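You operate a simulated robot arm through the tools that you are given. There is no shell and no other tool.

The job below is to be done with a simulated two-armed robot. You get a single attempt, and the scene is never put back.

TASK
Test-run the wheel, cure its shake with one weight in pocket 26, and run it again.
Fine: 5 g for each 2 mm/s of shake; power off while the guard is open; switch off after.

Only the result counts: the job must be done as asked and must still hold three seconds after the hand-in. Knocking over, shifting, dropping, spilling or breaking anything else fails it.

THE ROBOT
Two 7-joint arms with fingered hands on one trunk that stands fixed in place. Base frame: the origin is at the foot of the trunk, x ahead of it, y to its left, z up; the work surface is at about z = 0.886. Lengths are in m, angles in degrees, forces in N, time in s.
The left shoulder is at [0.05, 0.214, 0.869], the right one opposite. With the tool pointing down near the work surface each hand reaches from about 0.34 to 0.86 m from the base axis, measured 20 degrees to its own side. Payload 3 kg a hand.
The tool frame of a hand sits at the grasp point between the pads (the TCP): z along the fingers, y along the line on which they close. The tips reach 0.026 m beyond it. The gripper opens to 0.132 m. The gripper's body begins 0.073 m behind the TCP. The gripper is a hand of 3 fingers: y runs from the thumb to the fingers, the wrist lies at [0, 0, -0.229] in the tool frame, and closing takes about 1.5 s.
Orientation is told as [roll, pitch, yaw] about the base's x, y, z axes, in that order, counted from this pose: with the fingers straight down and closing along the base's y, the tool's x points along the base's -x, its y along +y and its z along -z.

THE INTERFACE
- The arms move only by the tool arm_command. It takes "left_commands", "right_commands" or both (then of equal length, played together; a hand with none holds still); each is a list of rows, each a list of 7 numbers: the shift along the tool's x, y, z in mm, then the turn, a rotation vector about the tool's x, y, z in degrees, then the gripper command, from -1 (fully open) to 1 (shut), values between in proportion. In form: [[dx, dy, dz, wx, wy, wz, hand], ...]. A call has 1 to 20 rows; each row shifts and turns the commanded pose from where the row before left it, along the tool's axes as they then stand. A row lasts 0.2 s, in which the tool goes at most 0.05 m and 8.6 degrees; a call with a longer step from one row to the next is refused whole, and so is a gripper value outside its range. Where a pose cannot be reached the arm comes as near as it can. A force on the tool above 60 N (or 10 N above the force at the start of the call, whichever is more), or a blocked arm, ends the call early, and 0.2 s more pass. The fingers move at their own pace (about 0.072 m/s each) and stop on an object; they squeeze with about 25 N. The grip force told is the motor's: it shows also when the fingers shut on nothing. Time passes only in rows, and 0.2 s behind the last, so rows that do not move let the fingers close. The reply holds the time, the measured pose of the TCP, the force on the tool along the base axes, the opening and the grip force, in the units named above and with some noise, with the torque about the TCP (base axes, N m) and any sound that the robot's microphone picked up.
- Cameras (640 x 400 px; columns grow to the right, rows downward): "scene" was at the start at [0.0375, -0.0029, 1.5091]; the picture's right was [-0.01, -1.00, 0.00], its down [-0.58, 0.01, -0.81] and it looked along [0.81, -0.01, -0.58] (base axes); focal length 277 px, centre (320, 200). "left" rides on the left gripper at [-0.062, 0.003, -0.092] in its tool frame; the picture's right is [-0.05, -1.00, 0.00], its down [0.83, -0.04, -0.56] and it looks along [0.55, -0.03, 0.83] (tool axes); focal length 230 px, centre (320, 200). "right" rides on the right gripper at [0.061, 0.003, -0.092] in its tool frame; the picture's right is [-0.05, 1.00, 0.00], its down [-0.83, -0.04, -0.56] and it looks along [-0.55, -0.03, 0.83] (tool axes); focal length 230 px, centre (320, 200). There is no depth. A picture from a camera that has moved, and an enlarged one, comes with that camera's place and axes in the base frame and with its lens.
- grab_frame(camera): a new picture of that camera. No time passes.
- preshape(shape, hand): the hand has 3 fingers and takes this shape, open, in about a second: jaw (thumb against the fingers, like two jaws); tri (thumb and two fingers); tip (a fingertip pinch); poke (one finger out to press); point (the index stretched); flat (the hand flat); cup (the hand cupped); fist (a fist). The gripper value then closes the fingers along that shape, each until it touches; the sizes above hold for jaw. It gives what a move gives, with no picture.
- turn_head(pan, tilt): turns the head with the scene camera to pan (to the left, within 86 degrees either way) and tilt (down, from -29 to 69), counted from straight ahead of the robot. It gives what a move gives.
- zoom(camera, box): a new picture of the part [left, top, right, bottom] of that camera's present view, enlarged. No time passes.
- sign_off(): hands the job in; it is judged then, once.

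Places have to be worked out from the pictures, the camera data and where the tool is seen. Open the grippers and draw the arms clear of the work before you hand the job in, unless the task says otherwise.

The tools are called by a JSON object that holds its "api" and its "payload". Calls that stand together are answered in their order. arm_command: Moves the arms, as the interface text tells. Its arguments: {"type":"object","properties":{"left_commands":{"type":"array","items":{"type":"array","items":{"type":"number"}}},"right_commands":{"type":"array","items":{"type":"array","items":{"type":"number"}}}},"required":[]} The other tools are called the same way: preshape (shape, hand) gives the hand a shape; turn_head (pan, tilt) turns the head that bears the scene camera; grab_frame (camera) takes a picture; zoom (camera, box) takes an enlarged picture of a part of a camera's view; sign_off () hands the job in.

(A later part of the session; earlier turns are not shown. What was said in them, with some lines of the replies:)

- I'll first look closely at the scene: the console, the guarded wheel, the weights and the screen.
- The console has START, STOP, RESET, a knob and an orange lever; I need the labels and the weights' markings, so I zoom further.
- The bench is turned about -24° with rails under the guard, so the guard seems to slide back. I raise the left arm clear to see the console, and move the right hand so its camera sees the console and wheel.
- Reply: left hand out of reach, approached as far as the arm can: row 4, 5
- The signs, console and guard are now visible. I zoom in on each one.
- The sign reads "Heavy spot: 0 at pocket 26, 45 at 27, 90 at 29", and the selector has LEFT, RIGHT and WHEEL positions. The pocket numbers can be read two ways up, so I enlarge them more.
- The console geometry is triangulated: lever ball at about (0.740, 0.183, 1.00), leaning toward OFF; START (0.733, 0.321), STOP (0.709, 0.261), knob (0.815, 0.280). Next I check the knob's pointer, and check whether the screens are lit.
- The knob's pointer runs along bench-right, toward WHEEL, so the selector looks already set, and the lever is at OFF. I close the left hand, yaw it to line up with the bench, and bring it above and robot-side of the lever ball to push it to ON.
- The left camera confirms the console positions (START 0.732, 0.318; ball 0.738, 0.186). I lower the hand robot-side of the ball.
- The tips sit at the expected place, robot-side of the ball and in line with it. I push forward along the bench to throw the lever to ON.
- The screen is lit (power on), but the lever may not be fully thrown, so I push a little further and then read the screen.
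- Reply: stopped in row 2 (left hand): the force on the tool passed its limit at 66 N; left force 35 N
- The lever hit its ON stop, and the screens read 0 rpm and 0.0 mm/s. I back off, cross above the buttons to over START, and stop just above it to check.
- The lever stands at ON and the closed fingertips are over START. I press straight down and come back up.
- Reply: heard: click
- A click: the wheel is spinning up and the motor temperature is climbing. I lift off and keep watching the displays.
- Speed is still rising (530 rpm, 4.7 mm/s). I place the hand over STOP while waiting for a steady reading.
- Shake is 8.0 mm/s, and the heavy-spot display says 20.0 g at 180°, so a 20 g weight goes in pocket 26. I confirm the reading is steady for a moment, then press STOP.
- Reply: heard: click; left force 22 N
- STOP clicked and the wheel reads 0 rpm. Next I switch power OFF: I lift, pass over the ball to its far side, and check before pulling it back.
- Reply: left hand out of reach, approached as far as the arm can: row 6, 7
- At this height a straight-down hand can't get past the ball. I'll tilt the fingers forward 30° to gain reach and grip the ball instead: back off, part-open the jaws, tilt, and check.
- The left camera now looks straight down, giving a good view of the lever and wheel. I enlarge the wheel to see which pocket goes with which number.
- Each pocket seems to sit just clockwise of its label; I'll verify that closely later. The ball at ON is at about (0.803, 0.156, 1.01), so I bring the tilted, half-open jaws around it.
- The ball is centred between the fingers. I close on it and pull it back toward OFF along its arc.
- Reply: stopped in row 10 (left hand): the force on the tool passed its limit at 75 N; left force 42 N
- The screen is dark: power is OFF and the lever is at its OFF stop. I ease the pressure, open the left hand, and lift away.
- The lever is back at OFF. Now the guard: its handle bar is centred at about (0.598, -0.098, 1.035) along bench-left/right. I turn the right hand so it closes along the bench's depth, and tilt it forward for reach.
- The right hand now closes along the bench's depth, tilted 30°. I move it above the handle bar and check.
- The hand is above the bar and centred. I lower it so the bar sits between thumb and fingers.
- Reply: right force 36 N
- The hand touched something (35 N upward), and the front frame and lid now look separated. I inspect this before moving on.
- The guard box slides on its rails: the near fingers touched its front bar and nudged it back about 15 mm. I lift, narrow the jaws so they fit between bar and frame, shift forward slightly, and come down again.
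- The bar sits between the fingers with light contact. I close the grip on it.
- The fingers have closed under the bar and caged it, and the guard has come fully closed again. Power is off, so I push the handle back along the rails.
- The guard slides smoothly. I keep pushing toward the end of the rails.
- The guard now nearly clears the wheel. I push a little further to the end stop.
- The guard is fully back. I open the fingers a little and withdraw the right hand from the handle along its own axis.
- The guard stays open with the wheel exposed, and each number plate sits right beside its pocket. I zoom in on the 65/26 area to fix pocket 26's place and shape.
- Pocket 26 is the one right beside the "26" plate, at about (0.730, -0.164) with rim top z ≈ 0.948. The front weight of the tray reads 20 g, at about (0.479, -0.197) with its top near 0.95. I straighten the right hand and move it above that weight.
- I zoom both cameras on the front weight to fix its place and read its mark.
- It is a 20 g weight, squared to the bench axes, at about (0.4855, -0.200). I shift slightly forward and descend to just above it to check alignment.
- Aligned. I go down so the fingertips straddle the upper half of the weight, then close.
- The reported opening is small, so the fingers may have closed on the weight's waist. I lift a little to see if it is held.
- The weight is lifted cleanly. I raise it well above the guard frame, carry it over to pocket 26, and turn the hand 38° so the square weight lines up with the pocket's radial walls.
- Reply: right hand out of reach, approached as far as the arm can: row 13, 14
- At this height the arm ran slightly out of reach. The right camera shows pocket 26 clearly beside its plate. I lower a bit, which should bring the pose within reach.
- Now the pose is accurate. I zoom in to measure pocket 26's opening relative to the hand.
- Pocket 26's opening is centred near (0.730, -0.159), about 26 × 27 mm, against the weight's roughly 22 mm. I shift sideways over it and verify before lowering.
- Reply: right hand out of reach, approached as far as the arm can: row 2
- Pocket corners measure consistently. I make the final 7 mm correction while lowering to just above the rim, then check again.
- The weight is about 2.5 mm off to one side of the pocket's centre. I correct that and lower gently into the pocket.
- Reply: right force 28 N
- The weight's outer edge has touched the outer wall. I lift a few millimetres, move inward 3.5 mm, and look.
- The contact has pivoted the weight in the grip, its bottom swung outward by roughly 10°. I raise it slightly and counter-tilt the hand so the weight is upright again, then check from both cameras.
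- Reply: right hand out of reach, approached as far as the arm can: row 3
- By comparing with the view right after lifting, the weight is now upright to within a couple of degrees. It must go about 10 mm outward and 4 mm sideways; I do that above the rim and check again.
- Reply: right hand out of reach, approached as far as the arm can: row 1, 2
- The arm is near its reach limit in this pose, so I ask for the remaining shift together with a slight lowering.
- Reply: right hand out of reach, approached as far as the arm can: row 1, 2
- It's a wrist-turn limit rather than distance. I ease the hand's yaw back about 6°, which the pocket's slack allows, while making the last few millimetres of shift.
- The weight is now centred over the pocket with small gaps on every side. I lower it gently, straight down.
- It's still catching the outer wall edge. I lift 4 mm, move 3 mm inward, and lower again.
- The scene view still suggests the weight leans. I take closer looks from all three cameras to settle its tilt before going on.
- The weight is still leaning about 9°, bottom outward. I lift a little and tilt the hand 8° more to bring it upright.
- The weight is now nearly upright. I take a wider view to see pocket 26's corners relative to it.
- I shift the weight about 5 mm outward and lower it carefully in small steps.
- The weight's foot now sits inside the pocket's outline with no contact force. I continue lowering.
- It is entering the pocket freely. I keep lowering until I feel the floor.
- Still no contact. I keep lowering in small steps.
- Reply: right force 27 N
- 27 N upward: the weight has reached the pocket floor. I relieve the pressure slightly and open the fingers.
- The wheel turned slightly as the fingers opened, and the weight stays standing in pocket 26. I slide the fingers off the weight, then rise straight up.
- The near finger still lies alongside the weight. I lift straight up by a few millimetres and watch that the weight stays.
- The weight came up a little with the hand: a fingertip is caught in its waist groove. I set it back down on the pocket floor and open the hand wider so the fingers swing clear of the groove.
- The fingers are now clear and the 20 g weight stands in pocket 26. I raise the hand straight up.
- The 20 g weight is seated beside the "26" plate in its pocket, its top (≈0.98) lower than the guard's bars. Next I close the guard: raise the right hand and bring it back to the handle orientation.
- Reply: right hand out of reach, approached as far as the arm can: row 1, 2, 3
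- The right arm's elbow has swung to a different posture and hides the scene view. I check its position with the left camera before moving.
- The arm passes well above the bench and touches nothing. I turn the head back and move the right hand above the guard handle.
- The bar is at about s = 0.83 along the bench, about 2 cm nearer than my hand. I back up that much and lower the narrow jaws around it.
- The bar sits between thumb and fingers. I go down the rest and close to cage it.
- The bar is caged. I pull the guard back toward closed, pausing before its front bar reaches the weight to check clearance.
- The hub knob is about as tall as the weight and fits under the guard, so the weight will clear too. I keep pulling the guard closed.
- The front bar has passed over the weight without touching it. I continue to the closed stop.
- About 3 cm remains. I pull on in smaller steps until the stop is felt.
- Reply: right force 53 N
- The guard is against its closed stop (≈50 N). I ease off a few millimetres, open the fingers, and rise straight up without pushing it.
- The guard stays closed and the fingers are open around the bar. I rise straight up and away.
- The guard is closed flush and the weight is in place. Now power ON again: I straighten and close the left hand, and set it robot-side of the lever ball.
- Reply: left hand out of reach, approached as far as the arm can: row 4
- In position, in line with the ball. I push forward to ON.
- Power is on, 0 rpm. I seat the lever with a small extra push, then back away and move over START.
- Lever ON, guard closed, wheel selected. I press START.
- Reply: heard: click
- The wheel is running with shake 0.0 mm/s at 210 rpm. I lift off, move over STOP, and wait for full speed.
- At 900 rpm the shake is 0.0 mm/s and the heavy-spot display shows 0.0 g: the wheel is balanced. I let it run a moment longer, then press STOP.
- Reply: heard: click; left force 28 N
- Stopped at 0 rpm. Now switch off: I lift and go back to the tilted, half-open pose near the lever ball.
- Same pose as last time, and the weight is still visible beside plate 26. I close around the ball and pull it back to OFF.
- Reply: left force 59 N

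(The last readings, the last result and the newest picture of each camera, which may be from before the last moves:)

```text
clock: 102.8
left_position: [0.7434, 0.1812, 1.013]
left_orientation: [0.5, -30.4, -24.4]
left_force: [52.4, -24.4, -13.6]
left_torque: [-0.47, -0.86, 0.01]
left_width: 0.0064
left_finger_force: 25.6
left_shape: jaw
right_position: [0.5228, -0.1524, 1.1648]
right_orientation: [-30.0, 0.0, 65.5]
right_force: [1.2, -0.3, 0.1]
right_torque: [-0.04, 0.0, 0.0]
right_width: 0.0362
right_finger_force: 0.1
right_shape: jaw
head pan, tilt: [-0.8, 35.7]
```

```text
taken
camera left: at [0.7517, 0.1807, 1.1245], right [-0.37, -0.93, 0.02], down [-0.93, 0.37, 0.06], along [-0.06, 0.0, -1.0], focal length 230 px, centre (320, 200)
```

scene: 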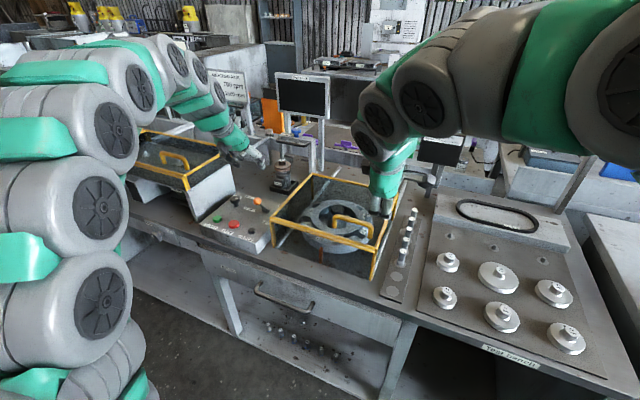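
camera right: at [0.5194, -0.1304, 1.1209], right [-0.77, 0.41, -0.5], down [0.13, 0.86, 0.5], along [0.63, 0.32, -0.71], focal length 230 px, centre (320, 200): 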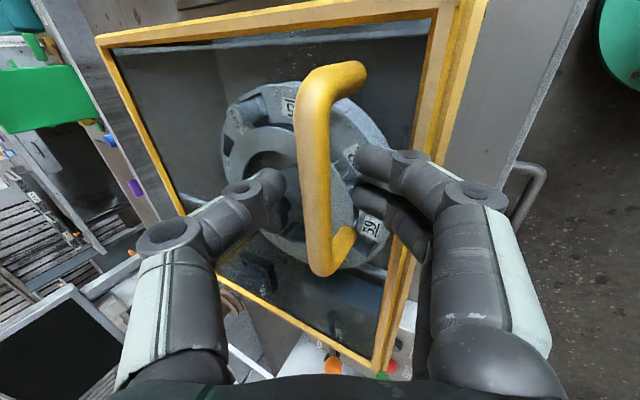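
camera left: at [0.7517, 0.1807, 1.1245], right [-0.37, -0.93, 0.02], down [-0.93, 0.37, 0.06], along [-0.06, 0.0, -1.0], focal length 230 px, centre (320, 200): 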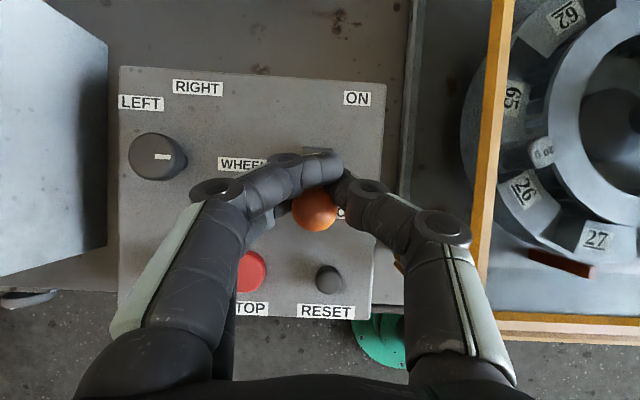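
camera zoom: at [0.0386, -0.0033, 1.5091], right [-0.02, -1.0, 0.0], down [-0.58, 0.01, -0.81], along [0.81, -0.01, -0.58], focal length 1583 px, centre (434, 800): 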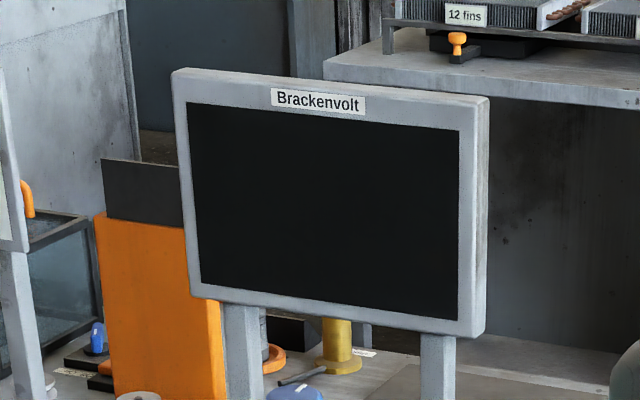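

The screen is dark: power is OFF. I ease the pressure, open the hand, and withdraw upward, as before.

{"api": "arm_command", "payload": {"left_commands": [[-8, 0, 4.5, 0, 0, 0, 1], [-2, 0, 1, 0, 0, 0, 0.2], [0, 0, 0, 0, 0, 0, 0.1], [0, 0, 0, 0, 0, 0, 0.1], [-12.5, 0, -21.7, 0, 0, 0, 0.1], [-12.5, 0, -21.7, 0, 0, 0, 0.1], [0, 0, -40, 0, 0, 0, 0.1], [0, 0, -40, 0, 0, 0, 0], [40, 0, -20, 0, 0, 0, -0.5], [40, 0, -20, 0, 0, 0, -1], [0, 0, 0, 0, 0, 0, -1]]}}

{"api": "grab_frame", "payload": {"camera": "scene"}}

{"api": "zoom", "payload": {"camera": "scene", "box": [180, 150, 300, 250]}}

{"api": "zoom", "payload": {"camera": "scene", "box": [260, 150, 420, 290]}}

```text
clock: 105.2
left_position: [0.6355, 0.2293, 1.127]
left_orientation: [0.4, -30.1, -24.2]
left_force: [-1.0, 1.0, 0.7]
left_torque: [0.02, 0.03, 0.01]
left_width: 0.132
left_finger_force: 0.1
left_shape: jaw
right_position: [0.5217, -0.1498, 1.1661]
right_orientation: [-30.1, 0.1, 65.3]
right_force: [1.3, -0.2, 0.4]
right_torque: [0.01, 0.0, 0.01]
right_width: 0.0361
right_finger_force: 0.0
right_shape: jaw
head pan, tilt: [-0.8, 35.7]
```

```text
taken
```

scene: 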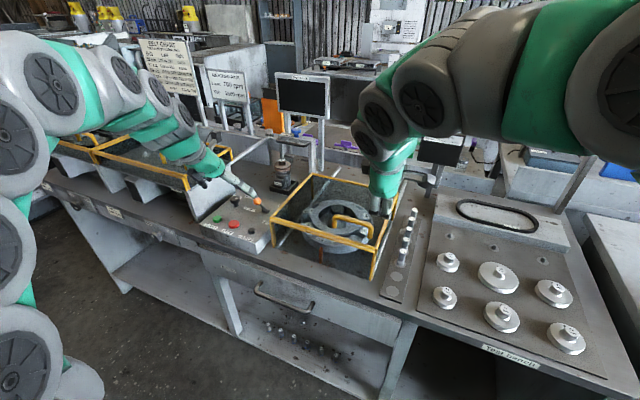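

```text
4.00 times, centred on (240, 200) of scene
camera zoom: at [0.0375, -0.0028, 1.5091], right [-0.01, -1.0, 0.0], down [-0.58, 0.01, -0.81], along [0.81, -0.01, -0.58], focal length 1108 px, centre (640, 200)
```

zoom: 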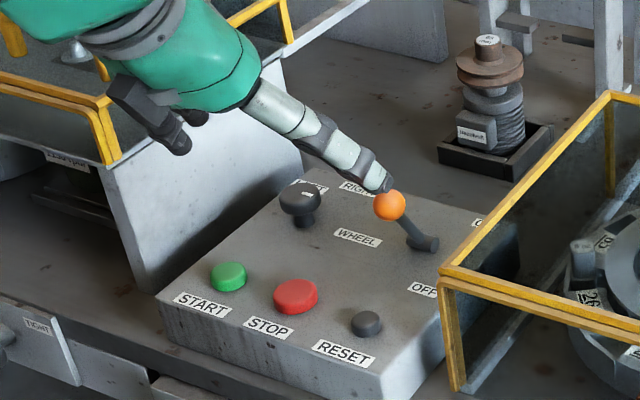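

```text
2.86 times, centred on (340, 220) of scene
camera zoom: at [0.0375, -0.0028, 1.5091], right [-0.01, -1.0, 0.0], down [-0.58, 0.01, -0.81], along [0.81, -0.01, -0.58], focal length 792 px, centre (263, 143)
```

zoom: 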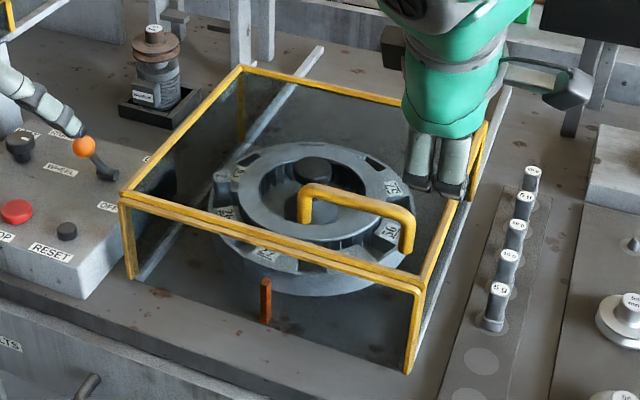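

Everything is as required: lever OFF, guard closed, weight in pocket 26. I draw both arms up and back with the hands open.

{"api": "arm_command", "payload": {"left_commands": [[9, 0, -34, 0, 0, 0, -1], [9, 0, -34, 0, 0, 0, -1], [9, 0, -34, 0, 0, 0, -1], [9, 0, -34, 0, 0, 0, -1], [0, 0, 0, 0, 0, 0, -1]], "right_commands": [[0, 14, -25, 0, 0, 0, 0.45], [0, 14, -25, 0, 0, 0, 0.2], [0, 14, -25, 0, 0, 0, -1], [0, 14, -25, 0, 0, 0, -1], [0, 0, 0, 0, 0, 0, -1]]}}

{"api": "grab_frame", "payload": {"camera": "scene"}}

{"api": "zoom", "payload": {"camera": "scene", "box": [200, 160, 420, 300]}}

```text
clock: 106.4
left_position: [0.5449, 0.2689, 1.2252]
left_orientation: [0.3, -30.1, -24.2]
left_force: [-0.7, -0.4, 0.2]
left_torque: [0.01, -0.01, -0.04]
left_width: 0.1318
left_finger_force: 0.1
left_shape: jaw
right_position: [0.4306, -0.1076, 1.2254]
right_orientation: [-30.0, -0.1, 65.4]
right_force: [0.8, 0.3, 0.1]
right_torque: [0.02, -0.02, -0.03]
right_width: 0.1319
right_finger_force: 0.1
right_shape: jaw
head pan, tilt: [-0.8, 35.7]
```

```text
taken
```

scene: 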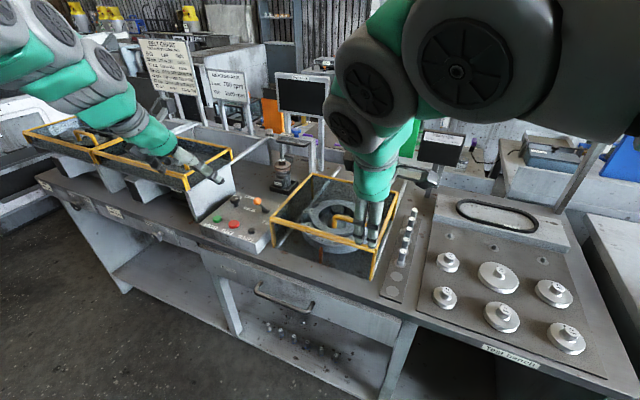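

```text
2.86 times, centred on (310, 230) of scene
camera zoom: at [0.0375, -0.0028, 1.5091], right [-0.01, -1.0, 0.0], down [-0.58, 0.01, -0.81], along [0.81, -0.01, -0.58], focal length 792 px, centre (349, 114)
```

zoom: 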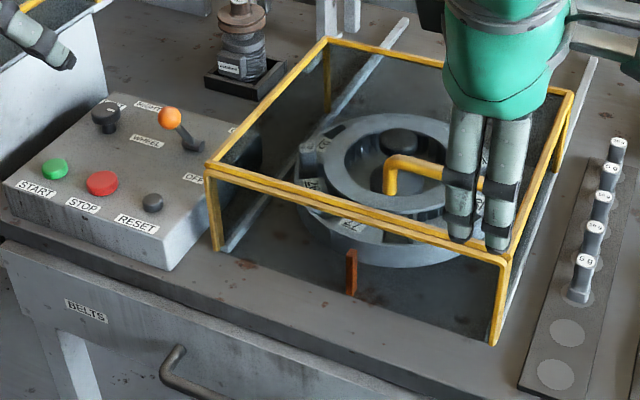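

Both arms are clear with the hands open, the guard is closed, the power is off, and the weight stands in pocket 26. The other weights are untouched. I hand the job in.

{"api": "sign_off", "payload": {}}

```text
The job is handed in.
```

The wheel's shake is cured. On the first run it read 8.0 mm/s at 900 rpm. With a 20 g weight (5 g per 2 mm/s) in pocket 26, the second run read 0.0 mm/s and 0.0 g.

- **Guard and power:** I switched the power off before sliding the guard back and kept it off until the guard was fully closed again. After the second run I pressed STOP and switched the lever to OFF.
- **Weight handling:** While being lowered, the weight caught on the pocket's outer wall and tipped in the grip. A fingertip then lifted it slightly on release, and I set it back down. The wheel turned a little during this. The last pictures show the weight still standing in pocket 26.
- **Everything else:** I saw nothing else moved or knocked over, and the remaining weights are still in their tray. Both arms are drawn back with the hands open.
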